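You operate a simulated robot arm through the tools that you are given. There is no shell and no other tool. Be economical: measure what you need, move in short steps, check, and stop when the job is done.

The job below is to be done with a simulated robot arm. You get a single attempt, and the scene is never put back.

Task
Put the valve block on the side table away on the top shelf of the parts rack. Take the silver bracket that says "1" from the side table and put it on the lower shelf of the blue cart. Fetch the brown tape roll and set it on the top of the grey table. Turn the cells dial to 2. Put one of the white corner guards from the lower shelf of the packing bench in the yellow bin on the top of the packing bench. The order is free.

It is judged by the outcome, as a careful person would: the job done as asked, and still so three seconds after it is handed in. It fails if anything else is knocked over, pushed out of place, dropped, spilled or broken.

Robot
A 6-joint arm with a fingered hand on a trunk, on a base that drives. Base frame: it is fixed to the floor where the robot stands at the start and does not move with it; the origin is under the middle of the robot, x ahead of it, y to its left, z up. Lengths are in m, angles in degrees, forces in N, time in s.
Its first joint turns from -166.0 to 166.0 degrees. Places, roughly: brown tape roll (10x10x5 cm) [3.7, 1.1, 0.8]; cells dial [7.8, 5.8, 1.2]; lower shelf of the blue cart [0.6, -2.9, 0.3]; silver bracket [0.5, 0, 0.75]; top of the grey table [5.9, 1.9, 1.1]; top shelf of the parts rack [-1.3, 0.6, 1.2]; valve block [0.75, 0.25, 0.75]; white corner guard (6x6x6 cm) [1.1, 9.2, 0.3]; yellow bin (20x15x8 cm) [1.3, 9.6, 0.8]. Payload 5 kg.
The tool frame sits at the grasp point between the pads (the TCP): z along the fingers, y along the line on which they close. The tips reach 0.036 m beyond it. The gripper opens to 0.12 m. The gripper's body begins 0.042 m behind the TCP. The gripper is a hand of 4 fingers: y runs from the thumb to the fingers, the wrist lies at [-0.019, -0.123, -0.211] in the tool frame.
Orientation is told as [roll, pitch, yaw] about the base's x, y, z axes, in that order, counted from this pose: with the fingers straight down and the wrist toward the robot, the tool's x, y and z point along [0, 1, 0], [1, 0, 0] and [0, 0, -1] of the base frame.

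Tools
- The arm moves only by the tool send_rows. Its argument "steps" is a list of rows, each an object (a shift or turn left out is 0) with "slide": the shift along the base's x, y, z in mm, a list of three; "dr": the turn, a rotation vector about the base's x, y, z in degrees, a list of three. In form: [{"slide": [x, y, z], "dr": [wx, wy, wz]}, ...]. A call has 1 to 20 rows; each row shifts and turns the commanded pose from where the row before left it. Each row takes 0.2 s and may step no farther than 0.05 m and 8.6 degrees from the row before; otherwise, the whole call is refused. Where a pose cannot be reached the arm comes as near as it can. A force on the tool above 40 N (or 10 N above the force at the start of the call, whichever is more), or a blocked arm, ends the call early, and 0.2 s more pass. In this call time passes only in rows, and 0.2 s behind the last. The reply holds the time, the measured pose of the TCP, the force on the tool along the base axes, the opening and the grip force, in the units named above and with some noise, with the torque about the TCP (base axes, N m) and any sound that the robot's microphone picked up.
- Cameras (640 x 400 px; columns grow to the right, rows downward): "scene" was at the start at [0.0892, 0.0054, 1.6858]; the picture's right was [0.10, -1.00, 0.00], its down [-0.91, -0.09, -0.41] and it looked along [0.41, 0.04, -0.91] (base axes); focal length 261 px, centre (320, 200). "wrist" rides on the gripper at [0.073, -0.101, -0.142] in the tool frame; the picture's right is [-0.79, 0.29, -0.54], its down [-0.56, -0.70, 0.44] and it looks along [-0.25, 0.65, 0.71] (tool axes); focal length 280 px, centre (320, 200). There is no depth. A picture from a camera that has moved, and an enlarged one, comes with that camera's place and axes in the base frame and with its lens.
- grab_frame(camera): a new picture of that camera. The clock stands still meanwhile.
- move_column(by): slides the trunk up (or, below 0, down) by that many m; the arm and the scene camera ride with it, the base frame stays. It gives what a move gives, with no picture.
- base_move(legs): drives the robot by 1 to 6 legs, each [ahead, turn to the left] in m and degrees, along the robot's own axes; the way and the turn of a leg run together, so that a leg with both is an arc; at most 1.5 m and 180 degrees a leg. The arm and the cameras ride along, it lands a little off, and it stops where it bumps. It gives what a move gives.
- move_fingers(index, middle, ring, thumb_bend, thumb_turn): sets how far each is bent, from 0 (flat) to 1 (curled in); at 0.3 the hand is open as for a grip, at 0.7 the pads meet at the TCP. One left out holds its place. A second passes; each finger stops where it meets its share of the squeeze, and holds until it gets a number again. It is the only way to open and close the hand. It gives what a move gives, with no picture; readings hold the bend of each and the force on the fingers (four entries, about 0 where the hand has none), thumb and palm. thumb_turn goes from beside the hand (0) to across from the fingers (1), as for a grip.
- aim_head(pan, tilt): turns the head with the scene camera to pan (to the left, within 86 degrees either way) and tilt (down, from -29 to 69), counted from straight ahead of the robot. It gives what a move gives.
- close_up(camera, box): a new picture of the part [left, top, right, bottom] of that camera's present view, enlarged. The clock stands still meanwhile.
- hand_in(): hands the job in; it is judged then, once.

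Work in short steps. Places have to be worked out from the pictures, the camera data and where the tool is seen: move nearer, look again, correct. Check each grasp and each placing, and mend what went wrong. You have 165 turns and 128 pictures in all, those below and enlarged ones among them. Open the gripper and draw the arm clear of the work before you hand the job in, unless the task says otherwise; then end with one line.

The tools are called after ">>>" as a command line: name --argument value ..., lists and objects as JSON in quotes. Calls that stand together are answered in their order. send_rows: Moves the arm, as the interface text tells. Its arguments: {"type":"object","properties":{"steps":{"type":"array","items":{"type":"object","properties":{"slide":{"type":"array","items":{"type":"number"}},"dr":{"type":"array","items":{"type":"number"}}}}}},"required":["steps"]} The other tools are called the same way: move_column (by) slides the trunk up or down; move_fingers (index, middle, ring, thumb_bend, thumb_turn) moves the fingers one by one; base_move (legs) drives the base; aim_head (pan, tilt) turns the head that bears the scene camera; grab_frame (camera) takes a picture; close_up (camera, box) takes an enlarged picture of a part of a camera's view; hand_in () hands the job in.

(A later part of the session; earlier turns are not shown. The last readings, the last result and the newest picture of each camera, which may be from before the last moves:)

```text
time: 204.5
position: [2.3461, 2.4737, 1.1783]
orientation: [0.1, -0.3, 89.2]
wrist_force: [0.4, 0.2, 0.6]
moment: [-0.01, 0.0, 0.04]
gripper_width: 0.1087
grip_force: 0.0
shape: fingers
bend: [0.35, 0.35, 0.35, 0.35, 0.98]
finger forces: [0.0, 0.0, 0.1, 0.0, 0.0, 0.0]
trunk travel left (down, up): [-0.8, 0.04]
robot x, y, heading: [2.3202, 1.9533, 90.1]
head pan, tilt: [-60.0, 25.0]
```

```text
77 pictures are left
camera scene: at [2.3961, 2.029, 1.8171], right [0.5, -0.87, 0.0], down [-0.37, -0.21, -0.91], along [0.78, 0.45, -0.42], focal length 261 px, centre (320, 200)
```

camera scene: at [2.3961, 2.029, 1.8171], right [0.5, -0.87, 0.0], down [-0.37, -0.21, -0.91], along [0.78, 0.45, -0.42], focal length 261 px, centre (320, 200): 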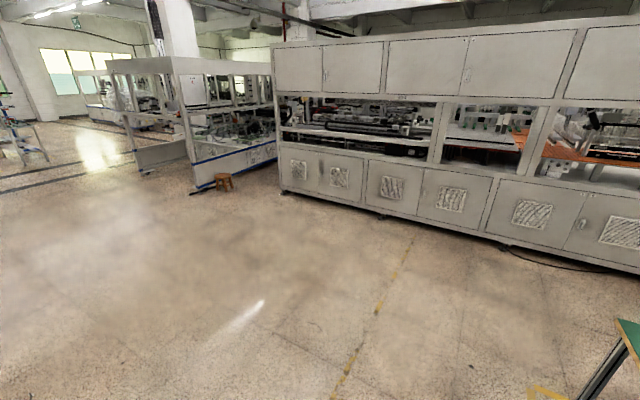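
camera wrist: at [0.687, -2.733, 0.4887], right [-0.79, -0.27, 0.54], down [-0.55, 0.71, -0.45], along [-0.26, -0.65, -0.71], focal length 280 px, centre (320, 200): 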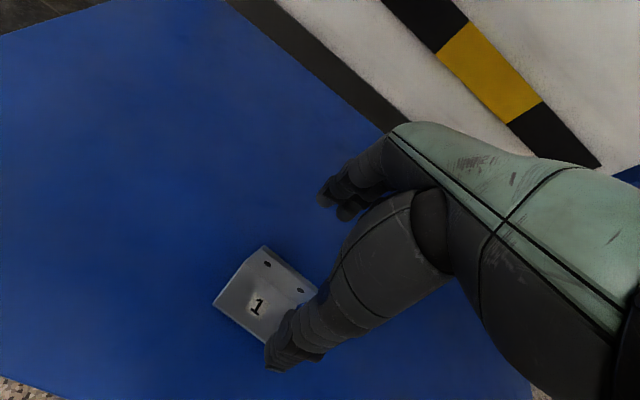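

The grey machine line's front is x≈5.7. The stated grey table spot projects at about pixel (484,145); zoom there.

>>> close_up --camera "scene" --box '[400, 80, 640, 230]'

>>> aim_head --pan -86 --tilt 25

>>> grab_frame --camera "scene"

```text
2.67 times, centred on (520, 155) of scene
camera zoom: at [2.3961, 2.029, 1.8171], right [0.5, -0.87, 0.0], down [-0.37, -0.21, -0.91], along [0.78, 0.45, -0.42], focal length 696 px, centre (-213, 320)
```

zoom: 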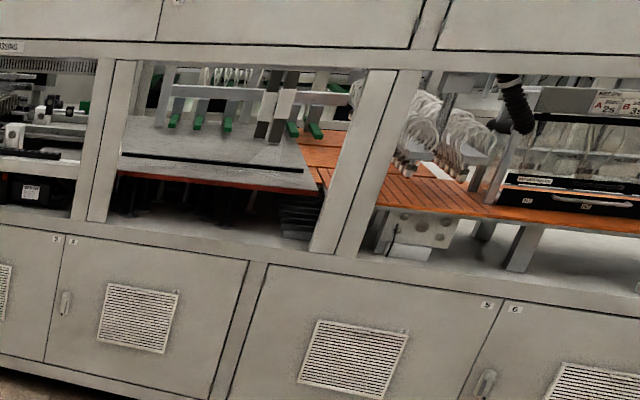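

```text
time: 205.4
position: [2.3447, 2.4744, 1.1774]
orientation: [0.1, -0.4, 89.1]
wrist_force: [0.1, -0.2, 0.0]
moment: [0.02, -0.01, 0.0]
gripper_width: 0.1086
grip_force: 0.1
shape: fingers
bend: [0.35, 0.35, 0.35, 0.35, 0.98]
finger forces: [0.0, 0.0, 0.0, 0.0, 0.0, 0.0]
trunk travel left (down, up): [-0.8, 0.04]
robot x, y, heading: [2.3179, 1.9558, 90.2]
head pan, tilt: [-85.9, 25.0]
```

```text
75 pictures are left
camera scene: at [2.4083, 1.9896, 1.8171], right [0.07, -1.0, 0.0], down [-0.42, -0.03, -0.91], along [0.9, 0.07, -0.42], focal length 261 px, centre (320, 200)
```

scene: 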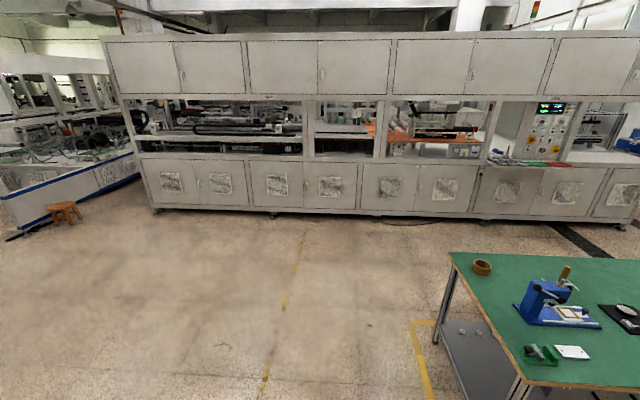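

The tape is at about (3.675, 1.148) near the bench's back-left corner. Approach from the left end: drive to (3.67, 1.73), facing −y.

>>> base_move --legs '[[0, -90], [1.34, 0], [0, -90], [0.24, 0]]'

>>> aim_head --pan 0 --tilt 45

>>> grab_frame --camera "scene"

>>> grab_frame --camera "wrist"

```text
time: 221.2
position: [3.6172, 1.1875, 1.1782]
orientation: [0.1, -0.5, -92.2]
wrist_force: [-0.3, -0.1, -0.5]
moment: [-0.02, 0.0, -0.03]
gripper_width: 0.1085
grip_force: 0.0
shape: fingers
bend: [0.35, 0.35, 0.35, 0.35, 0.98]
finger forces: [0.0, 0.1, 0.0, 0.0, 0.0, 0.1]
trunk travel left (down, up): [-0.8, 0.04]
robot x, y, heading: [3.6596, 1.704, -91.2]
head pan, tilt: [-85.9, 25.0]
```

```text
time: 222.8
position: [3.6174, 1.186, 1.1788]
orientation: [0.1, -0.4, -92.1]
wrist_force: [-0.5, -0.5, 0.6]
moment: [-0.03, 0.03, -0.02]
gripper_width: 0.1087
grip_force: 0.1
shape: fingers
bend: [0.35, 0.35, 0.35, 0.35, 0.98]
finger forces: [0.0, 0.1, 0.0, 0.1, 0.0, 0.0]
trunk travel left (down, up): [-0.8, 0.04]
robot x, y, heading: [3.6582, 1.7075, -91.2]
head pan, tilt: [0.0, 45.0]
```

```text
74 pictures are left
camera scene: at [3.6549, 1.594, 1.7866], right [-1.0, 0.02, 0.0], down [0.02, 0.71, -0.71], along [-0.02, -0.71, -0.71], focal length 261 px, centre (320, 200)
```

scene: 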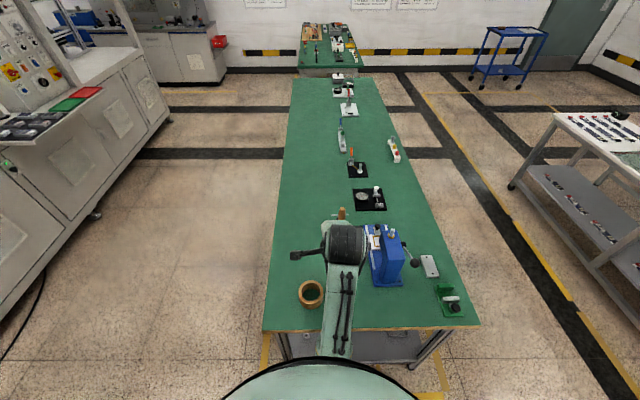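

```text
73 pictures are left
camera wrist: at [3.6943, 1.2855, 1.3186], right [-0.8, -0.25, 0.54], down [-0.53, 0.72, -0.45], along [-0.28, -0.65, -0.71], focal length 280 px, centre (320, 200)
```

wrist: 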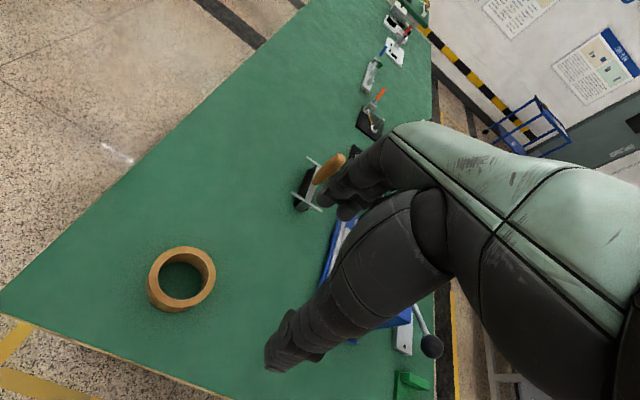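

Tape roll: centre ≈(3.679, 1.143), ~10.5 cm wide, top ≈0.85. I'll grip it across the full diameter: centre the hand above, open wider, lower the trunk, and check.

>>> send_rows --steps '[{"slide": [31, -21, 0]}, {"slide": [31, -21, 0], "dr": [0, 0, 2]}]'

>>> move_fingers --index 0.2 --middle 0.2 --ring 0.2 --thumb_bend 0.2

>>> move_column --by -0.22

>>> grab_frame --camera "wrist"

```text
time: 223.4
position: [3.6799, 1.1441, 1.1773]
orientation: [0.0, -0.2, -90.3]
wrist_force: [-0.2, 0.5, -1.2]
moment: [0.03, -0.02, -0.01]
gripper_width: 0.1088
grip_force: 0.1
shape: fingers
bend: [0.35, 0.35, 0.35, 0.35, 0.98]
finger forces: [0.0, 0.0, 0.0, 0.0, 0.1, 0.1]
trunk travel left (down, up): [-0.8, 0.04]
robot x, y, heading: [3.653, 1.7028, -91.2]
head pan, tilt: [0.0, 45.0]
```

```text
time: 224.4
position: [3.679, 1.1453, 1.1798]
orientation: [0.1, -0.4, -90.4]
wrist_force: [0.2, 0.2, 1.4]
moment: [-0.03, 0.01, 0.0]
gripper_width: 0.1505
grip_force: 0.1
shape: fingers
bend: [0.2, 0.2, 0.2, 0.2, 0.97]
finger forces: [0.0, 0.0, 0.0, 0.0, 0.0, 0.0]
trunk travel left (down, up): [-0.8, 0.04]
robot x, y, heading: [3.6594, 1.7044, -91.6]
head pan, tilt: [0.0, 45.0]
```

```text
time: 226.8
position: [3.6786, 1.1438, 0.959]
orientation: [0.0, -0.4, -90.2]
wrist_force: [0.2, 0.1, -0.5]
moment: [-0.01, 0.0, 0.03]
gripper_width: 0.1506
grip_force: 0.0
shape: fingers
bend: [0.2, 0.2, 0.2, 0.2, 0.97]
finger forces: [0.1, 0.0, 0.0, 0.0, 0.1, 0.1]
trunk travel left (down, up): [-0.58, 0.26]
robot x, y, heading: [3.6542, 1.7042, -91.2]
head pan, tilt: [0.0, 45.0]
```

```text
72 pictures are left
camera wrist: at [3.7526, 1.2463, 1.099], right [-0.79, -0.28, 0.54], down [-0.56, 0.7, -0.45], along [-0.25, -0.66, -0.71], focal length 280 px, centre (320, 200)
```

wrist: 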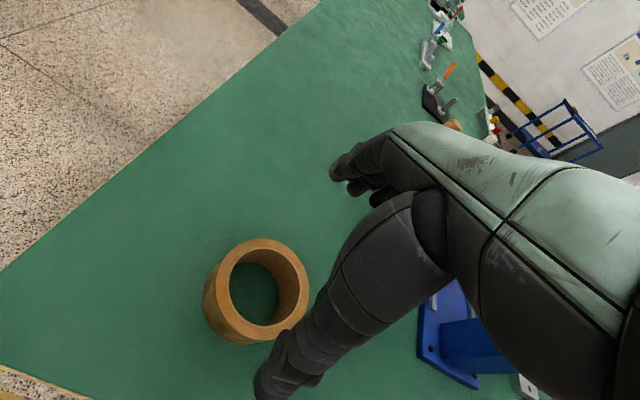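

Two views put the roll's top at z≈0.83, centre (3.680, 1.140). Descend toward TCP 0.84 in stages.

>>> send_rows --steps '[{"slide": [1, -3, -40]}, {"slide": [0, 0, -40]}]'

>>> grab_frame --camera "wrist"

```text
time: 227.4
position: [3.6805, 1.1419, 0.8784]
orientation: [0.1, -0.3, -90.2]
wrist_force: [0.3, -0.4, -0.1]
moment: [-0.01, 0.01, 0.01]
gripper_width: 0.1503
grip_force: 0.0
shape: fingers
bend: [0.2, 0.2, 0.2, 0.2, 0.97]
finger forces: [0.0, 0.1, 0.1, 0.0, 0.0, 0.0]
trunk travel left (down, up): [-0.58, 0.26]
robot x, y, heading: [3.6569, 1.708, -91.5]
head pan, tilt: [0.0, 45.0]
```

```text
71 pictures are left
camera wrist: at [3.7546, 1.2435, 1.0192], right [-0.79, -0.28, 0.54], down [-0.56, 0.7, -0.45], along [-0.25, -0.66, -0.71], focal length 280 px, centre (320, 200)
```

wrist: 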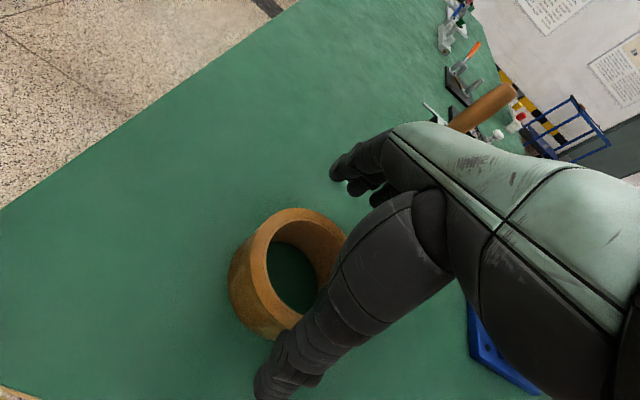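

Thumb clears the outer wall by ~2 cm. Descend to 0.84.

>>> send_rows --steps '[{"slide": [0, 0, -20]}, {"slide": [0, 0, -12]}, {"slide": [0, 0, -5]}]'

>>> move_fingers --index 0.55 --middle 0.55 --ring 0.55 --thumb_bend 0.55 --thumb_turn 1

>>> grab_frame --camera "wrist"

```text
time: 228.2
position: [3.6795, 1.142, 0.8429]
orientation: [0.1, -0.4, -90.3]
wrist_force: [1.3, 0.2, 0.9]
moment: [-0.01, 0.03, 0.02]
gripper_width: 0.1505
grip_force: 0.0
shape: fingers
bend: [0.2, 0.2, 0.2, 0.2, 0.97]
finger forces: [0.1, 0.0, 0.1, 0.0, 0.1, 0.0]
trunk travel left (down, up): [-0.58, 0.26]
robot x, y, heading: [3.6574, 1.7068, -91.4]
head pan, tilt: [0.0, 45.0]
```

```text
time: 229.2
position: [3.6805, 1.1418, 0.843]
orientation: [0.1, -0.3, -90.1]
wrist_force: [-0.6, 0.4, 1.9]
moment: [-0.18, 0.1, -0.01]
gripper_width: 0.1024
grip_force: 30.2
shape: fingers
bend: [0.32, 0.44, 0.51, 0.43, 0.99]
finger forces: [15.3, 9.4, 3.6, 0.0, 31.4, 0.0]
trunk travel left (down, up): [-0.58, 0.26]
robot x, y, heading: [3.6555, 1.7023, -91.1]
head pan, tilt: [0.0, 45.0]
```

```text
70 pictures are left
camera wrist: at [3.7537, 1.2435, 0.9823], right [-0.79, -0.28, 0.54], down [-0.56, 0.7, -0.45], along [-0.25, -0.66, -0.71], focal length 280 px, centre (320, 200)
```

wrist: 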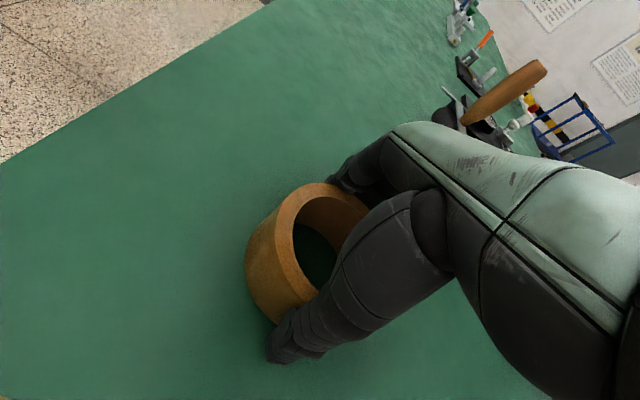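

Gripped but off-centre (index much less bent): the roll's centre is ~12 mm to +x. Open, shift +12 mm, regrip.

>>> move_fingers --index 0.2 --middle 0.2 --ring 0.2 --thumb_bend 0.2

>>> send_rows --steps '[{"slide": [13, 3, 0]}]'

>>> move_fingers --index 0.6 --middle 0.6 --ring 0.6 --thumb_bend 0.6 --thumb_turn 1

>>> grab_frame --camera "wrist"

```text
time: 230.2
position: [3.6791, 1.1411, 0.8419]
orientation: [0.1, -0.5, -90.2]
wrist_force: [0.2, 0.4, -0.6]
moment: [0.02, 0.0, 0.02]
gripper_width: 0.1503
grip_force: 0.2
shape: fingers
bend: [0.2, 0.2, 0.2, 0.2, 0.97]
finger forces: [0.1, 0.1, 0.0, 0.0, 0.0, 0.0]
trunk travel left (down, up): [-0.58, 0.26]
robot x, y, heading: [3.6552, 1.7067, -91.3]
head pan, tilt: [0.0, 45.0]
```

```text
time: 230.6
position: [3.6937, 1.1444, 0.8413]
orientation: [0.0, -0.3, -90.2]
wrist_force: [0.9, -0.1, 0.7]
moment: [-0.03, -0.02, 0.0]
gripper_width: 0.1503
grip_force: 0.1
shape: fingers
bend: [0.2, 0.2, 0.2, 0.2, 0.97]
finger forces: [0.0, 0.0, 0.0, 0.1, 0.1, 0.1]
trunk travel left (down, up): [-0.58, 0.26]
robot x, y, heading: [3.6573, 1.7047, -91.2]
head pan, tilt: [0.0, 45.0]
```

```text
time: 231.6
position: [3.6937, 1.1433, 0.8428]
orientation: [0.1, -0.5, -90.1]
wrist_force: [2.0, -2.1, 7.3]
moment: [-0.51, 0.08, 0.18]
gripper_width: 0.0871
grip_force: 33.0
shape: fingers
bend: [0.41, 0.44, 0.46, 0.47, 0.99]
finger forces: [12.9, 9.4, 10.1, 0.0, 32.5, 0.0]
trunk travel left (down, up): [-0.58, 0.26]
robot x, y, heading: [3.6541, 1.7086, -91.2]
head pan, tilt: [0.0, 45.0]
```

```text
69 pictures are left
camera wrist: at [3.7671, 1.2464, 0.9827], right [-0.79, -0.28, 0.54], down [-0.56, 0.7, -0.45], along [-0.25, -0.66, -0.71], focal length 280 px, centre (320, 200)
```

wrist: 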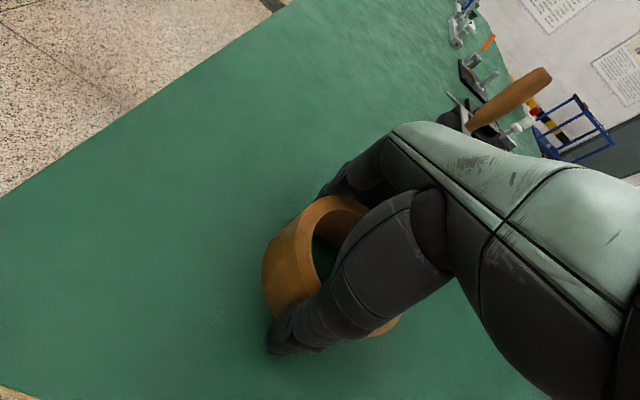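

Even now (fingers 13/9/10 N, thumb 32 N). Lift and check.

>>> send_rows --steps '[{"slide": [0, 0, 8]}, {"slide": [0, 0, 15]}, {"slide": [0, 0, 30]}]'

>>> grab_frame --camera "wrist"

```text
time: 232.4
position: [3.6944, 1.1452, 0.8945]
orientation: [0.1, -0.3, -90.2]
wrist_force: [-0.1, -0.8, -1.8]
moment: [0.01, -0.02, 0.03]
gripper_width: 0.0866
grip_force: 31.0
shape: fingers
bend: [0.41, 0.44, 0.46, 0.48, 0.99]
finger forces: [12.0, 8.2, 9.2, 0.0, 31.3, 0.0]
trunk travel left (down, up): [-0.58, 0.26]
robot x, y, heading: [3.6561, 1.7073, -91.3]
head pan, tilt: [0.0, 45.0]
```

```text
68 pictures are left
camera wrist: at [3.767, 1.2464, 1.0341], right [-0.79, -0.28, 0.54], down [-0.56, 0.7, -0.45], along [-0.25, -0.66, -0.71], focal length 280 px, centre (320, 200)
```

wrist: 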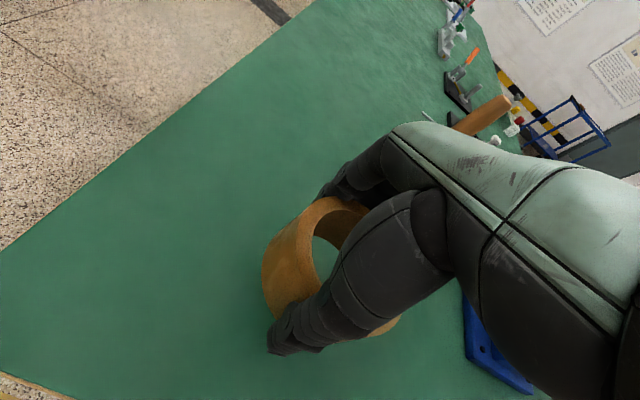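

Held. Lift higher, back away, raise the trunk, and turn toward the grey table in the machine line.

>>> send_rows --steps '[{"slide": [0, 0, 40]}]'

>>> move_column --by 0.26

>>> base_move --legs '[[-0.2, 0], [0, 90], [1.0, 0]]'

>>> aim_head --pan 0 --tilt 28

>>> grab_frame --camera "scene"

```text
time: 232.8
position: [3.6924, 1.1432, 0.9337]
orientation: [0.1, -0.2, -90.3]
wrist_force: [-0.2, -0.5, -2.4]
moment: [0.01, -0.01, -0.03]
gripper_width: 0.0866
grip_force: 30.0
shape: fingers
bend: [0.41, 0.44, 0.46, 0.48, 0.99]
finger forces: [12.0, 8.3, 9.0, 0.0, 31.1, 0.0]
trunk travel left (down, up): [-0.58, 0.26]
robot x, y, heading: [3.6575, 1.7073, -91.4]
head pan, tilt: [0.0, 45.0]
```

```text
time: 235.4
position: [3.6933, 1.1442, 1.1942]
orientation: [0.1, -0.4, -90.1]
wrist_force: [0.3, -1.1, -1.7]
moment: [-0.02, -0.02, -0.02]
gripper_width: 0.0866
grip_force: 30.0
shape: fingers
bend: [0.41, 0.44, 0.46, 0.48, 0.99]
finger forces: [11.9, 8.3, 9.1, 0.1, 30.9, 0.1]
trunk travel left (down, up): [-0.84, 0.0]
robot x, y, heading: [3.6559, 1.7088, -91.2]
head pan, tilt: [0.0, 45.0]
```

```text
time: 245.6
position: [5.2198, 1.9153, 1.1941]
orientation: [0.1, -0.4, -0.3]
wrist_force: [1.2, 0.9, -1.7]
moment: [0.03, 0.0, -0.03]
gripper_width: 0.086
grip_force: 28.7
shape: fingers
bend: [0.42, 0.44, 0.46, 0.48, 0.99]
finger forces: [11.2, 8.2, 8.7, 0.1, 29.5, 0.1]
trunk travel left (down, up): [-0.84, 0.0]
robot x, y, heading: [4.6604, 1.8824, -1.3]
head pan, tilt: [0.0, 45.0]
```

```text
time: 246.4
position: [5.2213, 1.9156, 1.1947]
orientation: [0.1, -0.3, -0.3]
wrist_force: [-1.2, -1.1, -2.4]
moment: [0.02, 0.05, 0.0]
gripper_width: 0.0859
grip_force: 28.9
shape: fingers
bend: [0.42, 0.44, 0.46, 0.48, 0.99]
finger forces: [11.2, 8.1, 8.8, 0.0, 29.3, 0.0]
trunk travel left (down, up): [-0.84, 0.0]
robot x, y, heading: [4.658, 1.8825, -1.5]
head pan, tilt: [0.0, 28.0]
```

```text
67 pictures are left
camera scene: at [4.7799, 1.8776, 1.8522], right [-0.02, -1.0, 0.0], down [-0.47, 0.01, -0.88], along [0.88, -0.02, -0.47], focal length 261 px, centre (320, 200)
```

scene: 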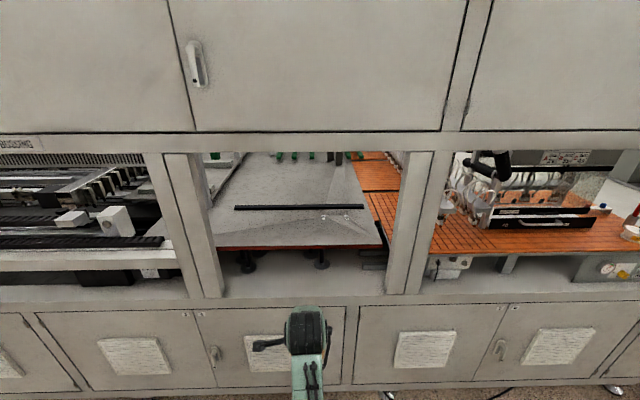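

The grey table top's front edge is x≈5.73 with a black bar at x≈6.1; opening header bottom ≈1.56. Raise slightly, come closer (hand still outside) and re-measure heights.

>>> send_rows --steps '[{"slide": [0, 0, 25]}]'

>>> base_move --legs '[[0.27, 1.3]]'

>>> grab_frame --camera "scene"

>>> grab_frame --camera "wrist"

```text
time: 246.8
position: [5.2211, 1.9154, 1.2195]
orientation: [0.0, -0.3, -0.3]
wrist_force: [0.7, 0.0, -1.9]
moment: [0.03, 0.01, -0.01]
gripper_width: 0.0859
grip_force: 28.7
shape: fingers
bend: [0.42, 0.44, 0.46, 0.48, 0.99]
finger forces: [11.1, 8.3, 8.7, 0.1, 29.4, 0.0]
trunk travel left (down, up): [-0.84, 0.0]
robot x, y, heading: [4.6601, 1.8821, -1.4]
head pan, tilt: [0.0, 28.0]
```

```text
time: 248.7
position: [5.4881, 1.9234, 1.2194]
orientation: [0.1, -0.4, 0.8]
wrist_force: [-0.1, -0.7, -1.6]
moment: [0.01, 0.02, -0.01]
gripper_width: 0.086
grip_force: 28.8
shape: fingers
bend: [0.42, 0.44, 0.46, 0.48, 0.99]
finger forces: [11.2, 8.2, 8.9, 0.0, 29.4, 0.1]
trunk travel left (down, up): [-0.84, 0.0]
robot x, y, heading: [4.9279, 1.8788, -0.1]
head pan, tilt: [0.0, 28.0]
```

```text
66 pictures are left
camera scene: at [5.0471, 1.8764, 1.8524], right [0.0, -1.0, 0.0], down [-0.47, 0.0, -0.88], along [0.88, 0.0, -0.47], focal length 261 px, centre (320, 200)
```

scene: 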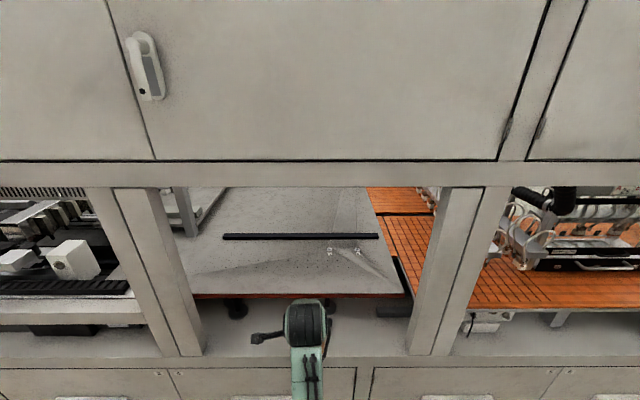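

```text
65 pictures are left
camera wrist: at [5.3847, 1.9944, 1.3601], right [0.3, -0.79, 0.54], down [-0.69, -0.57, -0.45], along [0.66, -0.24, -0.71], focal length 280 px, centre (320, 200)
```

wrist: 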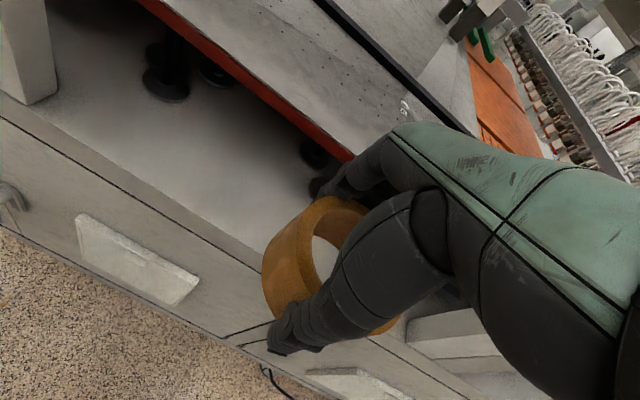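

Plate ≈1.14–1.15 high, front x≈5.69; header bottom ≈1.575, wrist joint top = TCP+0.27. Raise to TCP ≈1.245 for clearance on both.

>>> send_rows --steps '[{"slide": [0, 0, 14]}, {"slide": [0, 0, 12]}]'

>>> close_up --camera "wrist" --box '[240, 160, 440, 370]'

```text
time: 249.3
position: [5.4882, 1.9241, 1.2456]
orientation: [0.1, -0.3, 0.9]
wrist_force: [0.2, 0.0, -1.9]
moment: [0.02, 0.04, -0.02]
gripper_width: 0.0859
grip_force: 28.6
shape: fingers
bend: [0.42, 0.44, 0.46, 0.48, 0.99]
finger forces: [11.2, 8.3, 8.8, 0.1, 29.3, 0.0]
trunk travel left (down, up): [-0.84, 0.0]
robot x, y, heading: [4.931, 1.8802, -0.2]
head pan, tilt: [0.0, 28.0]
```

```text
1.90 times, centred on (340, 265) of wrist
camera zoom: at [5.3854, 1.9944, 1.3857], right [0.3, -0.79, 0.54], down [-0.69, -0.57, -0.45], along [0.66, -0.24, -0.71], focal length 534 px, centre (282, 76)
```

zoom: 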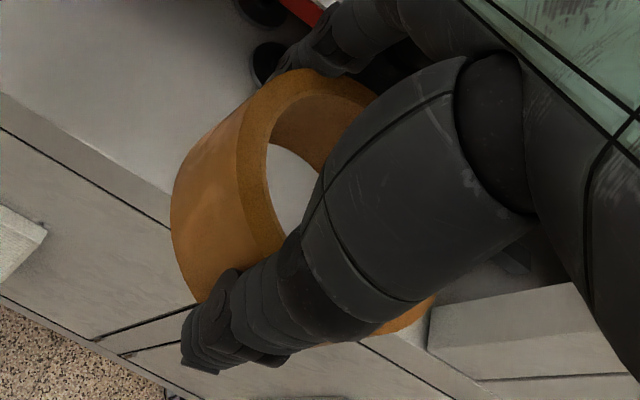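

Now drive forward 0.36 m so the roll is above the plate (TCP x≈5.85).

>>> base_move --legs '[[0.36, 0]]'

>>> grab_frame --camera "wrist"

>>> grab_frame --camera "scene"

```text
time: 251.7
position: [5.8516, 1.9247, 1.2454]
orientation: [0.1, -0.4, 1.1]
wrist_force: [0.5, 0.1, -1.3]
moment: [0.01, 0.02, -0.03]
gripper_width: 0.0861
grip_force: 28.8
shape: fingers
bend: [0.42, 0.44, 0.46, 0.48, 0.99]
finger forces: [11.1, 8.3, 8.8, 0.1, 29.3, 0.0]
trunk travel left (down, up): [-0.84, 0.0]
robot x, y, heading: [5.2888, 1.8781, -0.1]
head pan, tilt: [0.0, 28.0]
```

```text
63 pictures are left
camera wrist: at [5.7484, 1.9958, 1.386], right [0.3, -0.78, 0.54], down [-0.69, -0.57, -0.45], along [0.66, -0.24, -0.71], focal length 280 px, centre (320, 200)
```

wrist: 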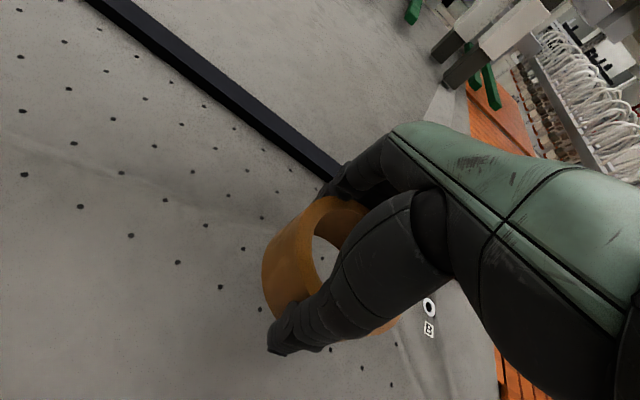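

```text
62 pictures are left
camera scene: at [5.4119, 1.8764, 1.8524], right [0.0, -1.0, 0.0], down [-0.47, 0.0, -0.88], along [0.88, 0.0, -0.47], focal length 261 px, centre (320, 200)
```

scene: 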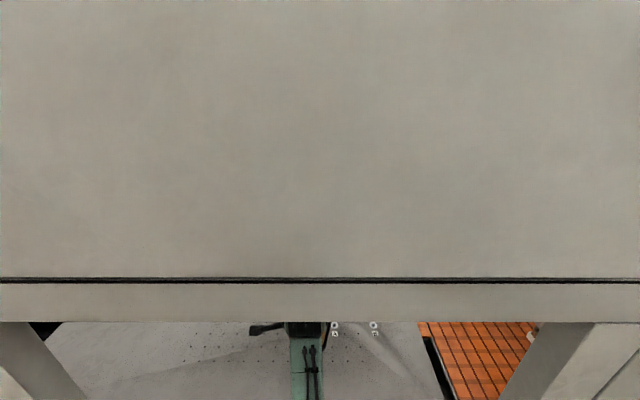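

Clear of the bar and markers. Lower in stages.

>>> send_rows --steps '[{"slide": [0, 0, -15]}, {"slide": [0, 0, -10]}]'

>>> send_rows --steps '[{"slide": [0, 0, -6]}, {"slide": [0, 0, -4]}]'

```text
time: 252.3
position: [5.8533, 1.925, 1.2198]
orientation: [0.1, -0.4, 1.1]
wrist_force: [-0.3, -0.1, -1.5]
moment: [0.03, -0.02, 0.01]
gripper_width: 0.0858
grip_force: 28.6
shape: fingers
bend: [0.42, 0.44, 0.46, 0.48, 0.99]
finger forces: [11.2, 8.2, 8.8, 0.0, 29.2, 0.0]
trunk travel left (down, up): [-0.84, 0.0]
robot x, y, heading: [5.2898, 1.8757, -0.1]
head pan, tilt: [0.0, 28.0]
```

```text
time: 252.9
position: [5.8519, 1.925, 1.2083]
orientation: [0.1, -0.3, 1.1]
wrist_force: [0.2, 0.0, -1.8]
moment: [0.0, -0.01, -0.02]
gripper_width: 0.0857
grip_force: 28.5
shape: fingers
bend: [0.42, 0.44, 0.46, 0.48, 0.99]
finger forces: [11.3, 8.1, 8.8, 0.1, 29.3, 0.1]
trunk travel left (down, up): [-0.84, 0.0]
robot x, y, heading: [5.292, 1.8795, 0.2]
head pan, tilt: [0.0, 28.0]
```

>>> send_rows --steps '[{"slide": [0, 0, -5]}, {"slide": [0, 0, -5]}]'

>>> send_rows --steps '[{"slide": [0, 0, -4]}, {"slide": [0, 0, -4]}]'

>>> grab_frame --camera "wrist"

```text
time: 253.5
position: [5.8518, 1.9247, 1.1999]
orientation: [0.1, -0.3, 1.1]
wrist_force: [-0.1, -0.7, -2.2]
moment: [0.03, -0.02, 0.02]
gripper_width: 0.086
grip_force: 28.1
shape: fingers
bend: [0.42, 0.44, 0.46, 0.48, 0.99]
finger forces: [11.2, 8.1, 8.8, 0.0, 29.2, 0.0]
trunk travel left (down, up): [-0.84, 0.0]
robot x, y, heading: [5.2919, 1.8783, -0.0]
head pan, tilt: [0.0, 28.0]
```

```text
time: 254.1
position: [5.8525, 1.9253, 1.1918]
orientation: [0.1, -0.3, 1.1]
wrist_force: [0.3, -0.2, -1.5]
moment: [0.01, 0.02, -0.02]
gripper_width: 0.086
grip_force: 28.5
shape: fingers
bend: [0.42, 0.44, 0.46, 0.48, 0.99]
finger forces: [11.3, 8.2, 8.8, 0.1, 29.3, 0.0]
trunk travel left (down, up): [-0.84, 0.0]
robot x, y, heading: [5.2925, 1.8785, -0.4]
head pan, tilt: [0.0, 28.0]
```

```text
61 pictures are left
camera wrist: at [5.7491, 1.9958, 1.3325], right [0.3, -0.78, 0.54], down [-0.69, -0.57, -0.45], along [0.66, -0.24, -0.71], focal length 280 px, centre (320, 200)
```

wrist: 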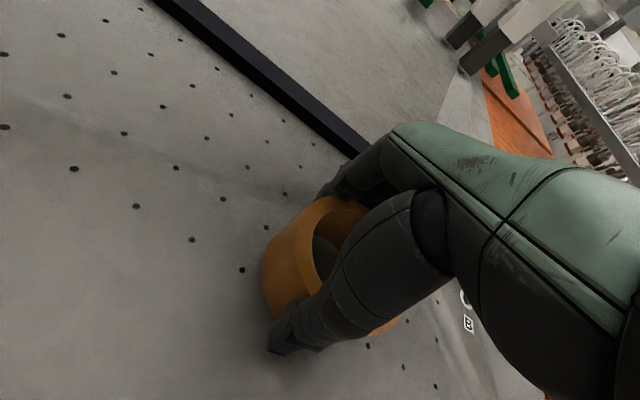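

The plate's dots triangulate to z≈1.14, so contact is imminent. Continue in 3 mm rows.

>>> send_rows --steps '[{"slide": [0, 0, -3]}, {"slide": [0, 0, -3]}]'

>>> send_rows --steps '[{"slide": [0, 0, -3]}, {"slide": [0, 0, -3]}]'

```text
time: 254.7
position: [5.8532, 1.9256, 1.1876]
orientation: [0.1, -0.4, 1.1]
wrist_force: [-0.2, -0.6, -1.9]
moment: [0.02, 0.0, 0.06]
gripper_width: 0.0859
grip_force: 28.0
shape: fingers
bend: [0.42, 0.44, 0.46, 0.48, 0.99]
finger forces: [11.2, 8.0, 8.8, 0.0, 29.3, 0.0]
trunk travel left (down, up): [-0.84, 0.0]
robot x, y, heading: [5.2926, 1.8759, 0.1]
head pan, tilt: [0.0, 28.0]
```

```text
time: 255.3
position: [5.8509, 1.9245, 1.1817]
orientation: [0.1, -0.7, 1.1]
wrist_force: [1.1, 0.5, 10.5]
moment: [-0.22, -0.61, 0.03]
gripper_width: 0.0857
grip_force: 29.6
shape: fingers
bend: [0.42, 0.44, 0.46, 0.48, 0.99]
finger forces: [11.2, 8.9, 9.5, 0.0, 30.5, 0.1]
trunk travel left (down, up): [-0.84, 0.0]
robot x, y, heading: [5.2905, 1.8743, -0.0]
head pan, tilt: [0.0, 28.0]
```

Contact (10 N). Back off 1 mm and open gently.

>>> send_rows --steps '[{"slide": [0, 0, 1.5]}]'

>>> move_fingers --index 0.3 --middle 0.3 --ring 0.3 --thumb_bend 0.33

>>> move_fingers --index 0.18 --middle 0.18 --ring 0.18 --thumb_bend 0.18

>>> grab_frame --camera "wrist"

```text
time: 255.7
position: [5.8519, 1.9261, 1.1826]
orientation: [0.1, -0.4, 1.1]
wrist_force: [3.1, 0.9, 9.4]
moment: [-0.2, -0.63, 0.07]
gripper_width: 0.0857
grip_force: 30.4
shape: fingers
bend: [0.41, 0.44, 0.46, 0.48, 0.99]
finger forces: [11.8, 9.3, 10.1, 0.0, 29.5, 0.0]
trunk travel left (down, up): [-0.84, 0.0]
robot x, y, heading: [5.2936, 1.8768, 0.1]
head pan, tilt: [0.0, 28.0]
```

```text
time: 256.7
position: [5.8517, 1.9254, 1.1813]
orientation: [0.1, -0.2, 1.1]
wrist_force: [0.7, -0.2, 0.2]
moment: [-0.03, 0.0, 0.01]
gripper_width: 0.1185
grip_force: 0.1
shape: fingers
bend: [0.3, 0.3, 0.3, 0.33, 0.98]
finger forces: [0.0, 0.0, 0.0, 0.0, 0.1, 0.0]
trunk travel left (down, up): [-0.84, 0.0]
robot x, y, heading: [5.2909, 1.8796, 0.1]
head pan, tilt: [0.0, 28.0]
```

```text
time: 257.7
position: [5.8527, 1.9253, 1.1816]
orientation: [0.0, -0.3, 1.2]
wrist_force: [-0.1, 0.0, 0.0]
moment: [-0.01, 0.02, -0.03]
gripper_width: 0.156
grip_force: 0.1
shape: fingers
bend: [0.18, 0.18, 0.18, 0.18, 0.97]
finger forces: [0.1, 0.0, 0.0, 0.0, 0.0, 0.1]
trunk travel left (down, up): [-0.84, 0.0]
robot x, y, heading: [5.2915, 1.8777, -0.2]
head pan, tilt: [0.0, 28.0]
```

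```text
60 pictures are left
camera wrist: at [5.749, 1.9958, 1.3223], right [0.3, -0.78, 0.54], down [-0.69, -0.57, -0.45], along [0.66, -0.24, -0.71], focal length 280 px, centre (320, 200)
```

wrist: 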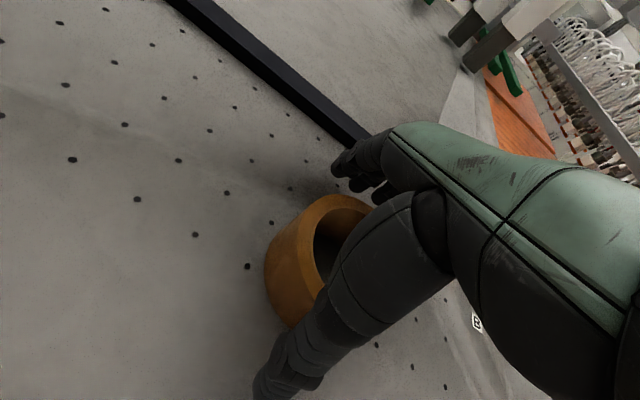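

Tape is free and standing. Lift to 1.245 and back straight out.

>>> send_rows --steps '[{"slide": [0, 0, 22]}, {"slide": [0, 0, 22]}, {"slide": [0, 0, 20]}]'

>>> base_move --legs '[[-0.7, 0]]'

>>> aim_head --pan 0 --tilt 25

>>> grab_frame --camera "scene"

```text
time: 258.5
position: [5.8521, 1.9257, 1.2451]
orientation: [0.0, -0.3, 1.1]
wrist_force: [0.3, 0.3, -1.4]
moment: [0.01, -0.02, -0.01]
gripper_width: 0.1556
grip_force: 0.1
shape: fingers
bend: [0.18, 0.18, 0.18, 0.18, 0.97]
finger forces: [0.0, 0.0, 0.1, 0.1, 0.1, 0.0]
trunk travel left (down, up): [-0.84, 0.0]
robot x, y, heading: [5.292, 1.8773, 0.1]
head pan, tilt: [0.0, 28.0]
```

```text
time: 262.3
position: [5.1594, 1.9263, 1.245]
orientation: [0.1, -0.4, 1.4]
wrist_force: [0.1, 0.5, 0.1]
moment: [0.0, 0.02, -0.02]
gripper_width: 0.1556
grip_force: 0.0
shape: fingers
bend: [0.18, 0.18, 0.18, 0.18, 0.97]
finger forces: [0.1, 0.0, 0.0, 0.0, 0.2, 0.1]
trunk travel left (down, up): [-0.84, 0.0]
robot x, y, heading: [4.6006, 1.8733, 0.1]
head pan, tilt: [0.0, 28.0]
```

```text
time: 262.9
position: [5.1584, 1.9257, 1.2465]
orientation: [0.1, -0.3, 1.4]
wrist_force: [-0.2, 0.0, -0.5]
moment: [-0.01, 0.0, 0.02]
gripper_width: 0.1557
grip_force: 0.1
shape: fingers
bend: [0.18, 0.18, 0.18, 0.18, 0.97]
finger forces: [0.0, 0.0, 0.0, 0.1, 0.1, 0.1]
trunk travel left (down, up): [-0.84, 0.0]
robot x, y, heading: [4.5968, 1.871, 0.3]
head pan, tilt: [0.0, 25.0]
```

```text
59 pictures are left
camera scene: at [4.7201, 1.8746, 1.8571], right [0.01, -1.0, 0.0], down [-0.42, 0.0, -0.91], along [0.91, 0.01, -0.42], focal length 261 px, centre (320, 200)
```

scene: 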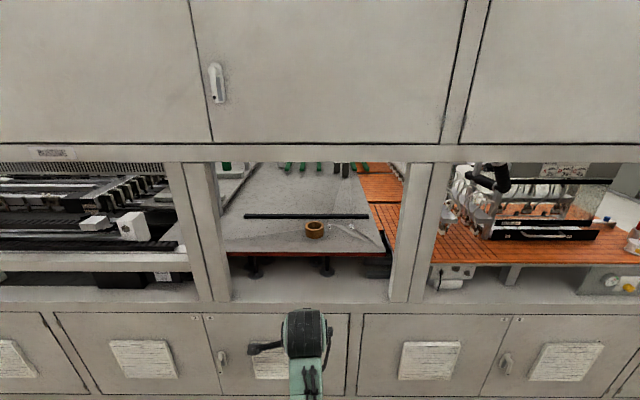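

Tape is safely on the grey table. Next the dial at about (7.8, 5.8): drive north along x≈4.6 and look.

>>> base_move --legs '[[0, 90], [1.4, 0], [1.2, 0]]'

>>> aim_head --pan -55 --tilt 20

>>> grab_frame --camera "scene"

```text
time: 279.4
position: [4.42, 5.0217, 1.246]
orientation: [0.1, -0.4, 93.5]
wrist_force: [0.3, -0.8, -0.5]
moment: [-0.01, -0.03, -0.02]
gripper_width: 0.1555
grip_force: 0.0
shape: fingers
bend: [0.18, 0.18, 0.18, 0.18, 0.97]
finger forces: [0.1, 0.0, 0.0, 0.0, 0.0, 0.0]
trunk travel left (down, up): [-0.84, 0.0]
robot x, y, heading: [4.4922, 4.4655, 92.3]
head pan, tilt: [0.0, 25.0]
```

```text
time: 280.6
position: [4.4221, 5.0225, 1.2468]
orientation: [0.1, -0.2, 93.5]
wrist_force: [0.2, -0.5, -0.5]
moment: [0.01, -0.01, -0.01]
gripper_width: 0.156
grip_force: 0.1
shape: fingers
bend: [0.18, 0.18, 0.18, 0.18, 0.97]
finger forces: [0.1, 0.0, 0.0, 0.0, 0.0, 0.0]
trunk travel left (down, up): [-0.84, 0.0]
robot x, y, heading: [4.4922, 4.4645, 92.5]
head pan, tilt: [-55.0, 20.0]
```

```text
58 pictures are left
camera scene: at [4.5649, 4.5507, 1.8652], right [0.61, -0.79, 0.0], down [-0.27, -0.21, -0.94], along [0.75, 0.57, -0.34], focal length 261 px, centre (320, 200)
```

scene: 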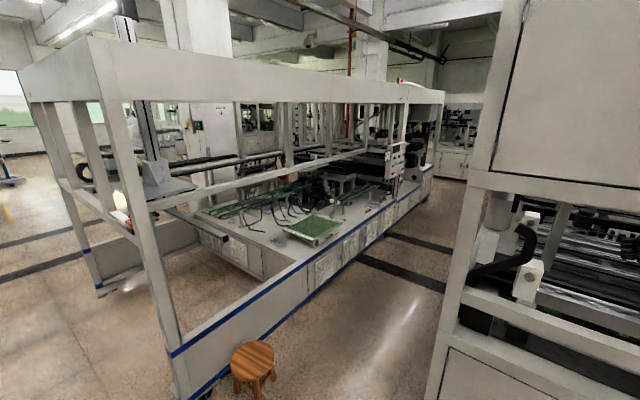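

The hanging control panel at pixel (397,160) matches the dial. Zoom on it and on the stool.

>>> close_up --camera "scene" --box '[370, 120, 450, 190]'

>>> aim_head --pan -45 --tilt 45

>>> grab_frame --camera "scene"

```text
5.71 times, centred on (410, 155) of scene
camera zoom: at [4.5649, 4.5507, 1.8652], right [0.61, -0.79, 0.0], down [-0.27, -0.21, -0.94], along [0.75, 0.57, -0.34], focal length 1490 px, centre (-194, 457)
```

zoom: 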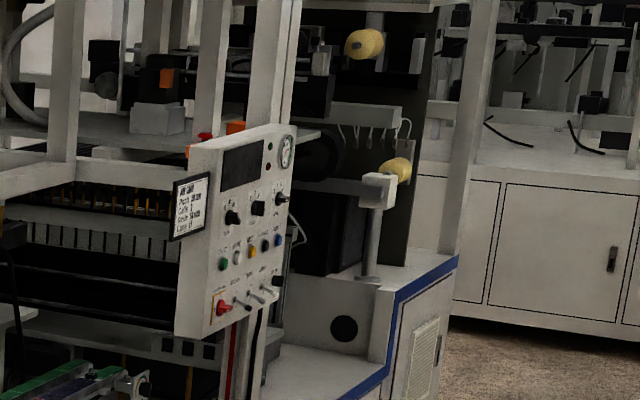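

```text
time: 281.5
position: [4.4194, 5.0223, 1.2461]
orientation: [0.1, -0.4, 93.5]
wrist_force: [-0.3, -0.6, 0.8]
moment: [-0.04, -0.02, 0.03]
gripper_width: 0.1557
grip_force: 0.1
shape: fingers
bend: [0.18, 0.18, 0.18, 0.18, 0.97]
finger forces: [0.0, 0.1, 0.0, 0.0, 0.1, 0.1]
trunk travel left (down, up): [-0.84, 0.0]
robot x, y, heading: [4.4929, 4.4643, 92.6]
head pan, tilt: [-45.0, 45.0]
```

```text
56 pictures are left
camera scene: at [4.5461, 4.5536, 1.8266], right [0.74, -0.68, 0.0], down [-0.48, -0.52, -0.71], along [0.48, 0.52, -0.71], focal length 261 px, centre (320, 200)
```

scene: 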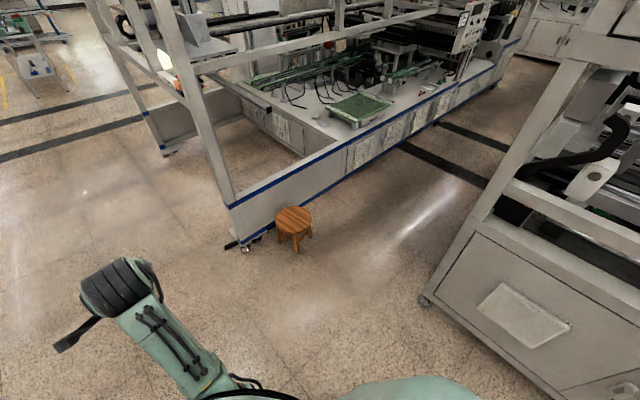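

Stool at (5.26, 5.61), line corner at (5.62, 4.66). Thread between them to about (6.9, 5.17), then view the panel.

>>> base_move --legs '[[0, -60.5], [1.01, 0], [0, -26], [1.5, 0]]'

>>> aim_head --pan 35 --tilt 20

>>> grab_frame --camera "scene"

```text
time: 297.7
position: [7.3781, 5.2928, 1.2471]
orientation: [0.1, -0.5, 8.3]
wrist_force: [0.1, 0.2, -0.5]
moment: [0.02, -0.02, 0.03]
gripper_width: 0.1557
grip_force: 0.0
shape: fingers
bend: [0.18, 0.18, 0.18, 0.18, 0.97]
finger forces: [0.0, 0.1, 0.0, 0.0, 0.1, 0.0]
trunk travel left (down, up): [-0.84, 0.0]
robot x, y, heading: [6.8298, 5.175, 7.5]
head pan, tilt: [-45.0, 45.0]
```

```text
time: 299.3
position: [7.3787, 5.2932, 1.2466]
orientation: [0.1, -0.4, 8.3]
wrist_force: [0.4, 0.1, 1.1]
moment: [0.0, 0.02, -0.03]
gripper_width: 0.1558
grip_force: 0.0
shape: fingers
bend: [0.18, 0.18, 0.18, 0.18, 0.97]
finger forces: [0.0, 0.0, 0.0, 0.1, 0.1, 0.0]
trunk travel left (down, up): [-0.84, 0.0]
robot x, y, heading: [6.8267, 5.1763, 7.4]
head pan, tilt: [35.0, 20.0]
```

```text
55 pictures are left
camera scene: at [6.9269, 5.24, 1.8652], right [0.67, -0.74, 0.0], down [-0.25, -0.23, -0.94], along [0.7, 0.63, -0.34], focal length 261 px, centre (320, 200)
```

scene: 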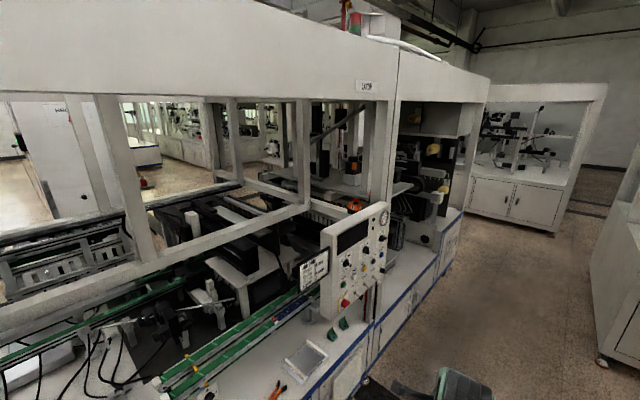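

>>> close_up --camera "scene" --box '[290, 190, 410, 330]'

```text
2.86 times, centred on (350, 260) of scene
camera zoom: at [6.9269, 5.24, 1.8652], right [0.67, -0.74, 0.0], down [-0.25, -0.23, -0.94], along [0.7, 0.63, -0.34], focal length 745 px, centre (234, 29)
```

zoom: 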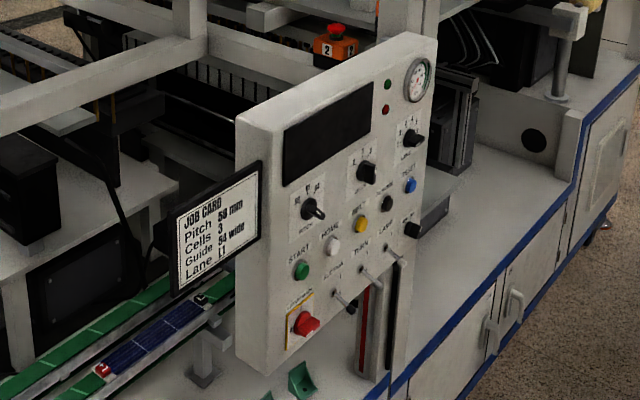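

Three dials at x≈7.76, 7.91, 8.07, z≈1.2, panel face y≈5.82. Check the free space to the right before moving further.

>>> aim_head --pan -50 --tilt 40

>>> grab_frame --camera "scene"

```text
time: 300.9
position: [7.3782, 5.2927, 1.2449]
orientation: [0.1, -0.3, 8.3]
wrist_force: [0.3, 0.2, 0.1]
moment: [0.04, -0.02, 0.0]
gripper_width: 0.1558
grip_force: 0.0
shape: fingers
bend: [0.18, 0.18, 0.18, 0.18, 0.97]
finger forces: [0.1, 0.0, 0.0, 0.0, 0.1, 0.0]
trunk travel left (down, up): [-0.84, 0.0]
robot x, y, heading: [6.8299, 5.1755, 7.3]
head pan, tilt: [-50.0, 40.0]
```

```text
53 pictures are left
camera scene: at [6.9205, 5.1198, 1.8338], right [-0.68, -0.73, 0.0], down [-0.47, 0.44, -0.77], along [0.56, -0.52, -0.64], focal length 261 px, centre (320, 200)
```

scene: 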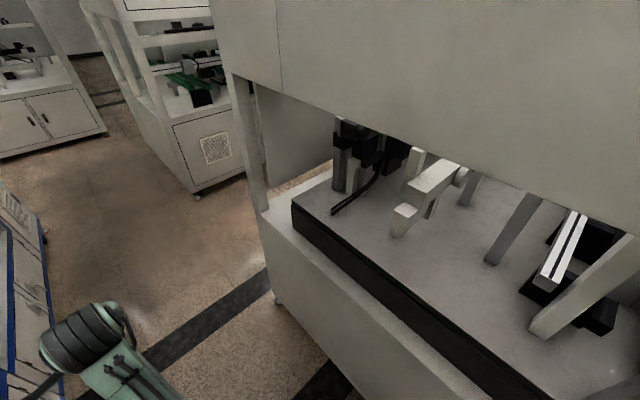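

Line end is at y≈4.66 up to x≈7.88; there's room. I rotate the hand here to point forward (horizontal) before approaching the panel.

>>> send_rows --steps '[{"slide": [0, 0, -4], "dr": [1.15, -8.1, 0]}, {"slide": [0, 0, -4], "dr": [1.15, -8.1, 0]}, {"slide": [0, 0, -4], "dr": [1.15, -8.1, 0]}, {"slide": [0, 0, -4], "dr": [1.15, -8.1, 0]}, {"slide": [0, 0, -4], "dr": [1.15, -8.1, 0]}, {"slide": [0, 0, -4], "dr": [1.15, -8.1, 0]}, {"slide": [0, 0, -4], "dr": [1.15, -8.1, 0]}, {"slide": [0, 0, -4], "dr": [1.15, -8.1, 0]}, {"slide": [0, 0, -4], "dr": [1.15, -8.1, 0]}, {"slide": [0, 0, -4], "dr": [1.15, -8.1, 0]}, {"slide": [0, 0, -4], "dr": [1.15, -8.1, 0]}]'

```text
time: 303.4
position: [7.3962, 5.2022, 1.1299]
orientation: [28.9, -59.9, -38.9]
wrist_force: [-0.4, 0.5, 0.0]
moment: [-0.01, -0.01, -0.01]
gripper_width: 0.1561
grip_force: 0.1
shape: fingers
bend: [0.18, 0.18, 0.18, 0.18, 0.96]
finger forces: [0.0, 0.0, 0.1, 0.0, 0.0, 0.1]
out of reach, approached as far as the arm can: row 8, 9
trunk travel left (down, up): [-0.84, 0.0]
robot x, y, heading: [6.829, 5.1747, 7.6]
head pan, tilt: [-50.0, 40.0]
stopped in row 11: the arm was blocked; the commanded pose is now the measured one
```

The horizontal pose is out of reach with the trunk so high (arm too folded). Lower the trunk so the arm works higher relative to its shoulder.

>>> move_column --by -0.3

>>> send_rows --steps '[{"slide": [0, 5, 40]}, {"slide": [0, 5, 40]}, {"slide": [0, 5, 40]}, {"slide": [0, 10, 30], "dr": [-2.6, -4.4, 2.9]}, {"slide": [0, 10, 30], "dr": [-2.6, -4.4, 2.9]}]'

```text
time: 306.4
position: [7.397, 5.2023, 0.8301]
orientation: [28.8, -59.9, -39.0]
wrist_force: [0.4, 0.1, -0.2]
moment: [-0.02, -0.01, 0.0]
gripper_width: 0.156
grip_force: 0.1
shape: fingers
bend: [0.18, 0.18, 0.18, 0.18, 0.96]
finger forces: [0.1, 0.0, 0.1, 0.1, 0.0, 0.1]
trunk travel left (down, up): [-0.54, 0.3]
robot x, y, heading: [6.83, 5.1777, 7.3]
head pan, tilt: [-50.0, 40.0]
```

```text
time: 307.6
position: [7.3969, 5.2379, 1.0102]
orientation: [31.8, -70.2, -35.8]
wrist_force: [0.0, 0.2, 0.0]
moment: [0.0, 0.02, -0.01]
gripper_width: 0.1559
grip_force: 0.1
shape: fingers
bend: [0.18, 0.18, 0.18, 0.18, 0.96]
finger forces: [0.0, 0.1, 0.0, 0.0, 0.1, 0.1]
trunk travel left (down, up): [-0.54, 0.3]
robot x, y, heading: [6.8263, 5.1756, 7.3]
head pan, tilt: [-50.0, 40.0]
```

Tracking well now. Finish the rotation to horizontal.

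>>> send_rows --steps '[{"slide": [0, 10, 35], "dr": [-2.6, -4.4, 2.9]}, {"slide": [0, 10, 35], "dr": [-2.6, -4.4, 2.9]}, {"slide": [0, 10, 35], "dr": [-2.6, -4.4, 2.9]}, {"slide": [0, 5, 35], "dr": [-2.6, -4.4, 2.8]}]'

>>> grab_frame --camera "wrist"

```text
time: 308.6
position: [7.3972, 5.2723, 1.1504]
orientation: [-109.0, -89.4, 116.5]
wrist_force: [0.0, 0.1, 0.2]
moment: [0.0, -0.01, 0.01]
gripper_width: 0.1558
grip_force: 0.1
shape: fingers
bend: [0.18, 0.18, 0.18, 0.18, 0.96]
finger forces: [0.1, 0.0, 0.0, 0.0, 0.0, 0.0]
trunk travel left (down, up): [-0.54, 0.3]
robot x, y, heading: [6.8309, 5.1744, 7.4]
head pan, tilt: [-50.0, 40.0]
```

```text
52 pictures are left
camera wrist: at [7.2483, 5.3239, 1.046], right [-0.43, -0.85, 0.29], down [0.52, -0.5, -0.69], along [0.74, -0.15, 0.66], focal length 280 px, centre (320, 200)
```

wrist: 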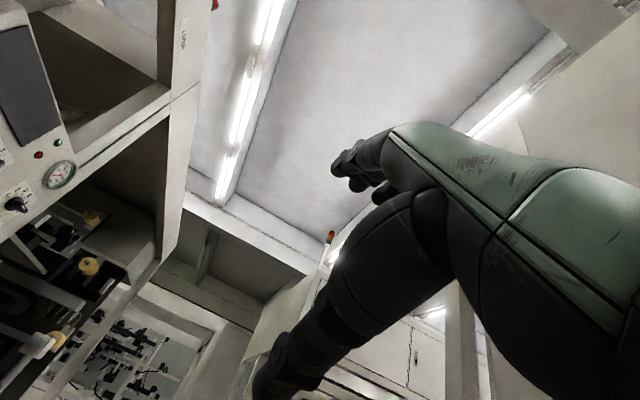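

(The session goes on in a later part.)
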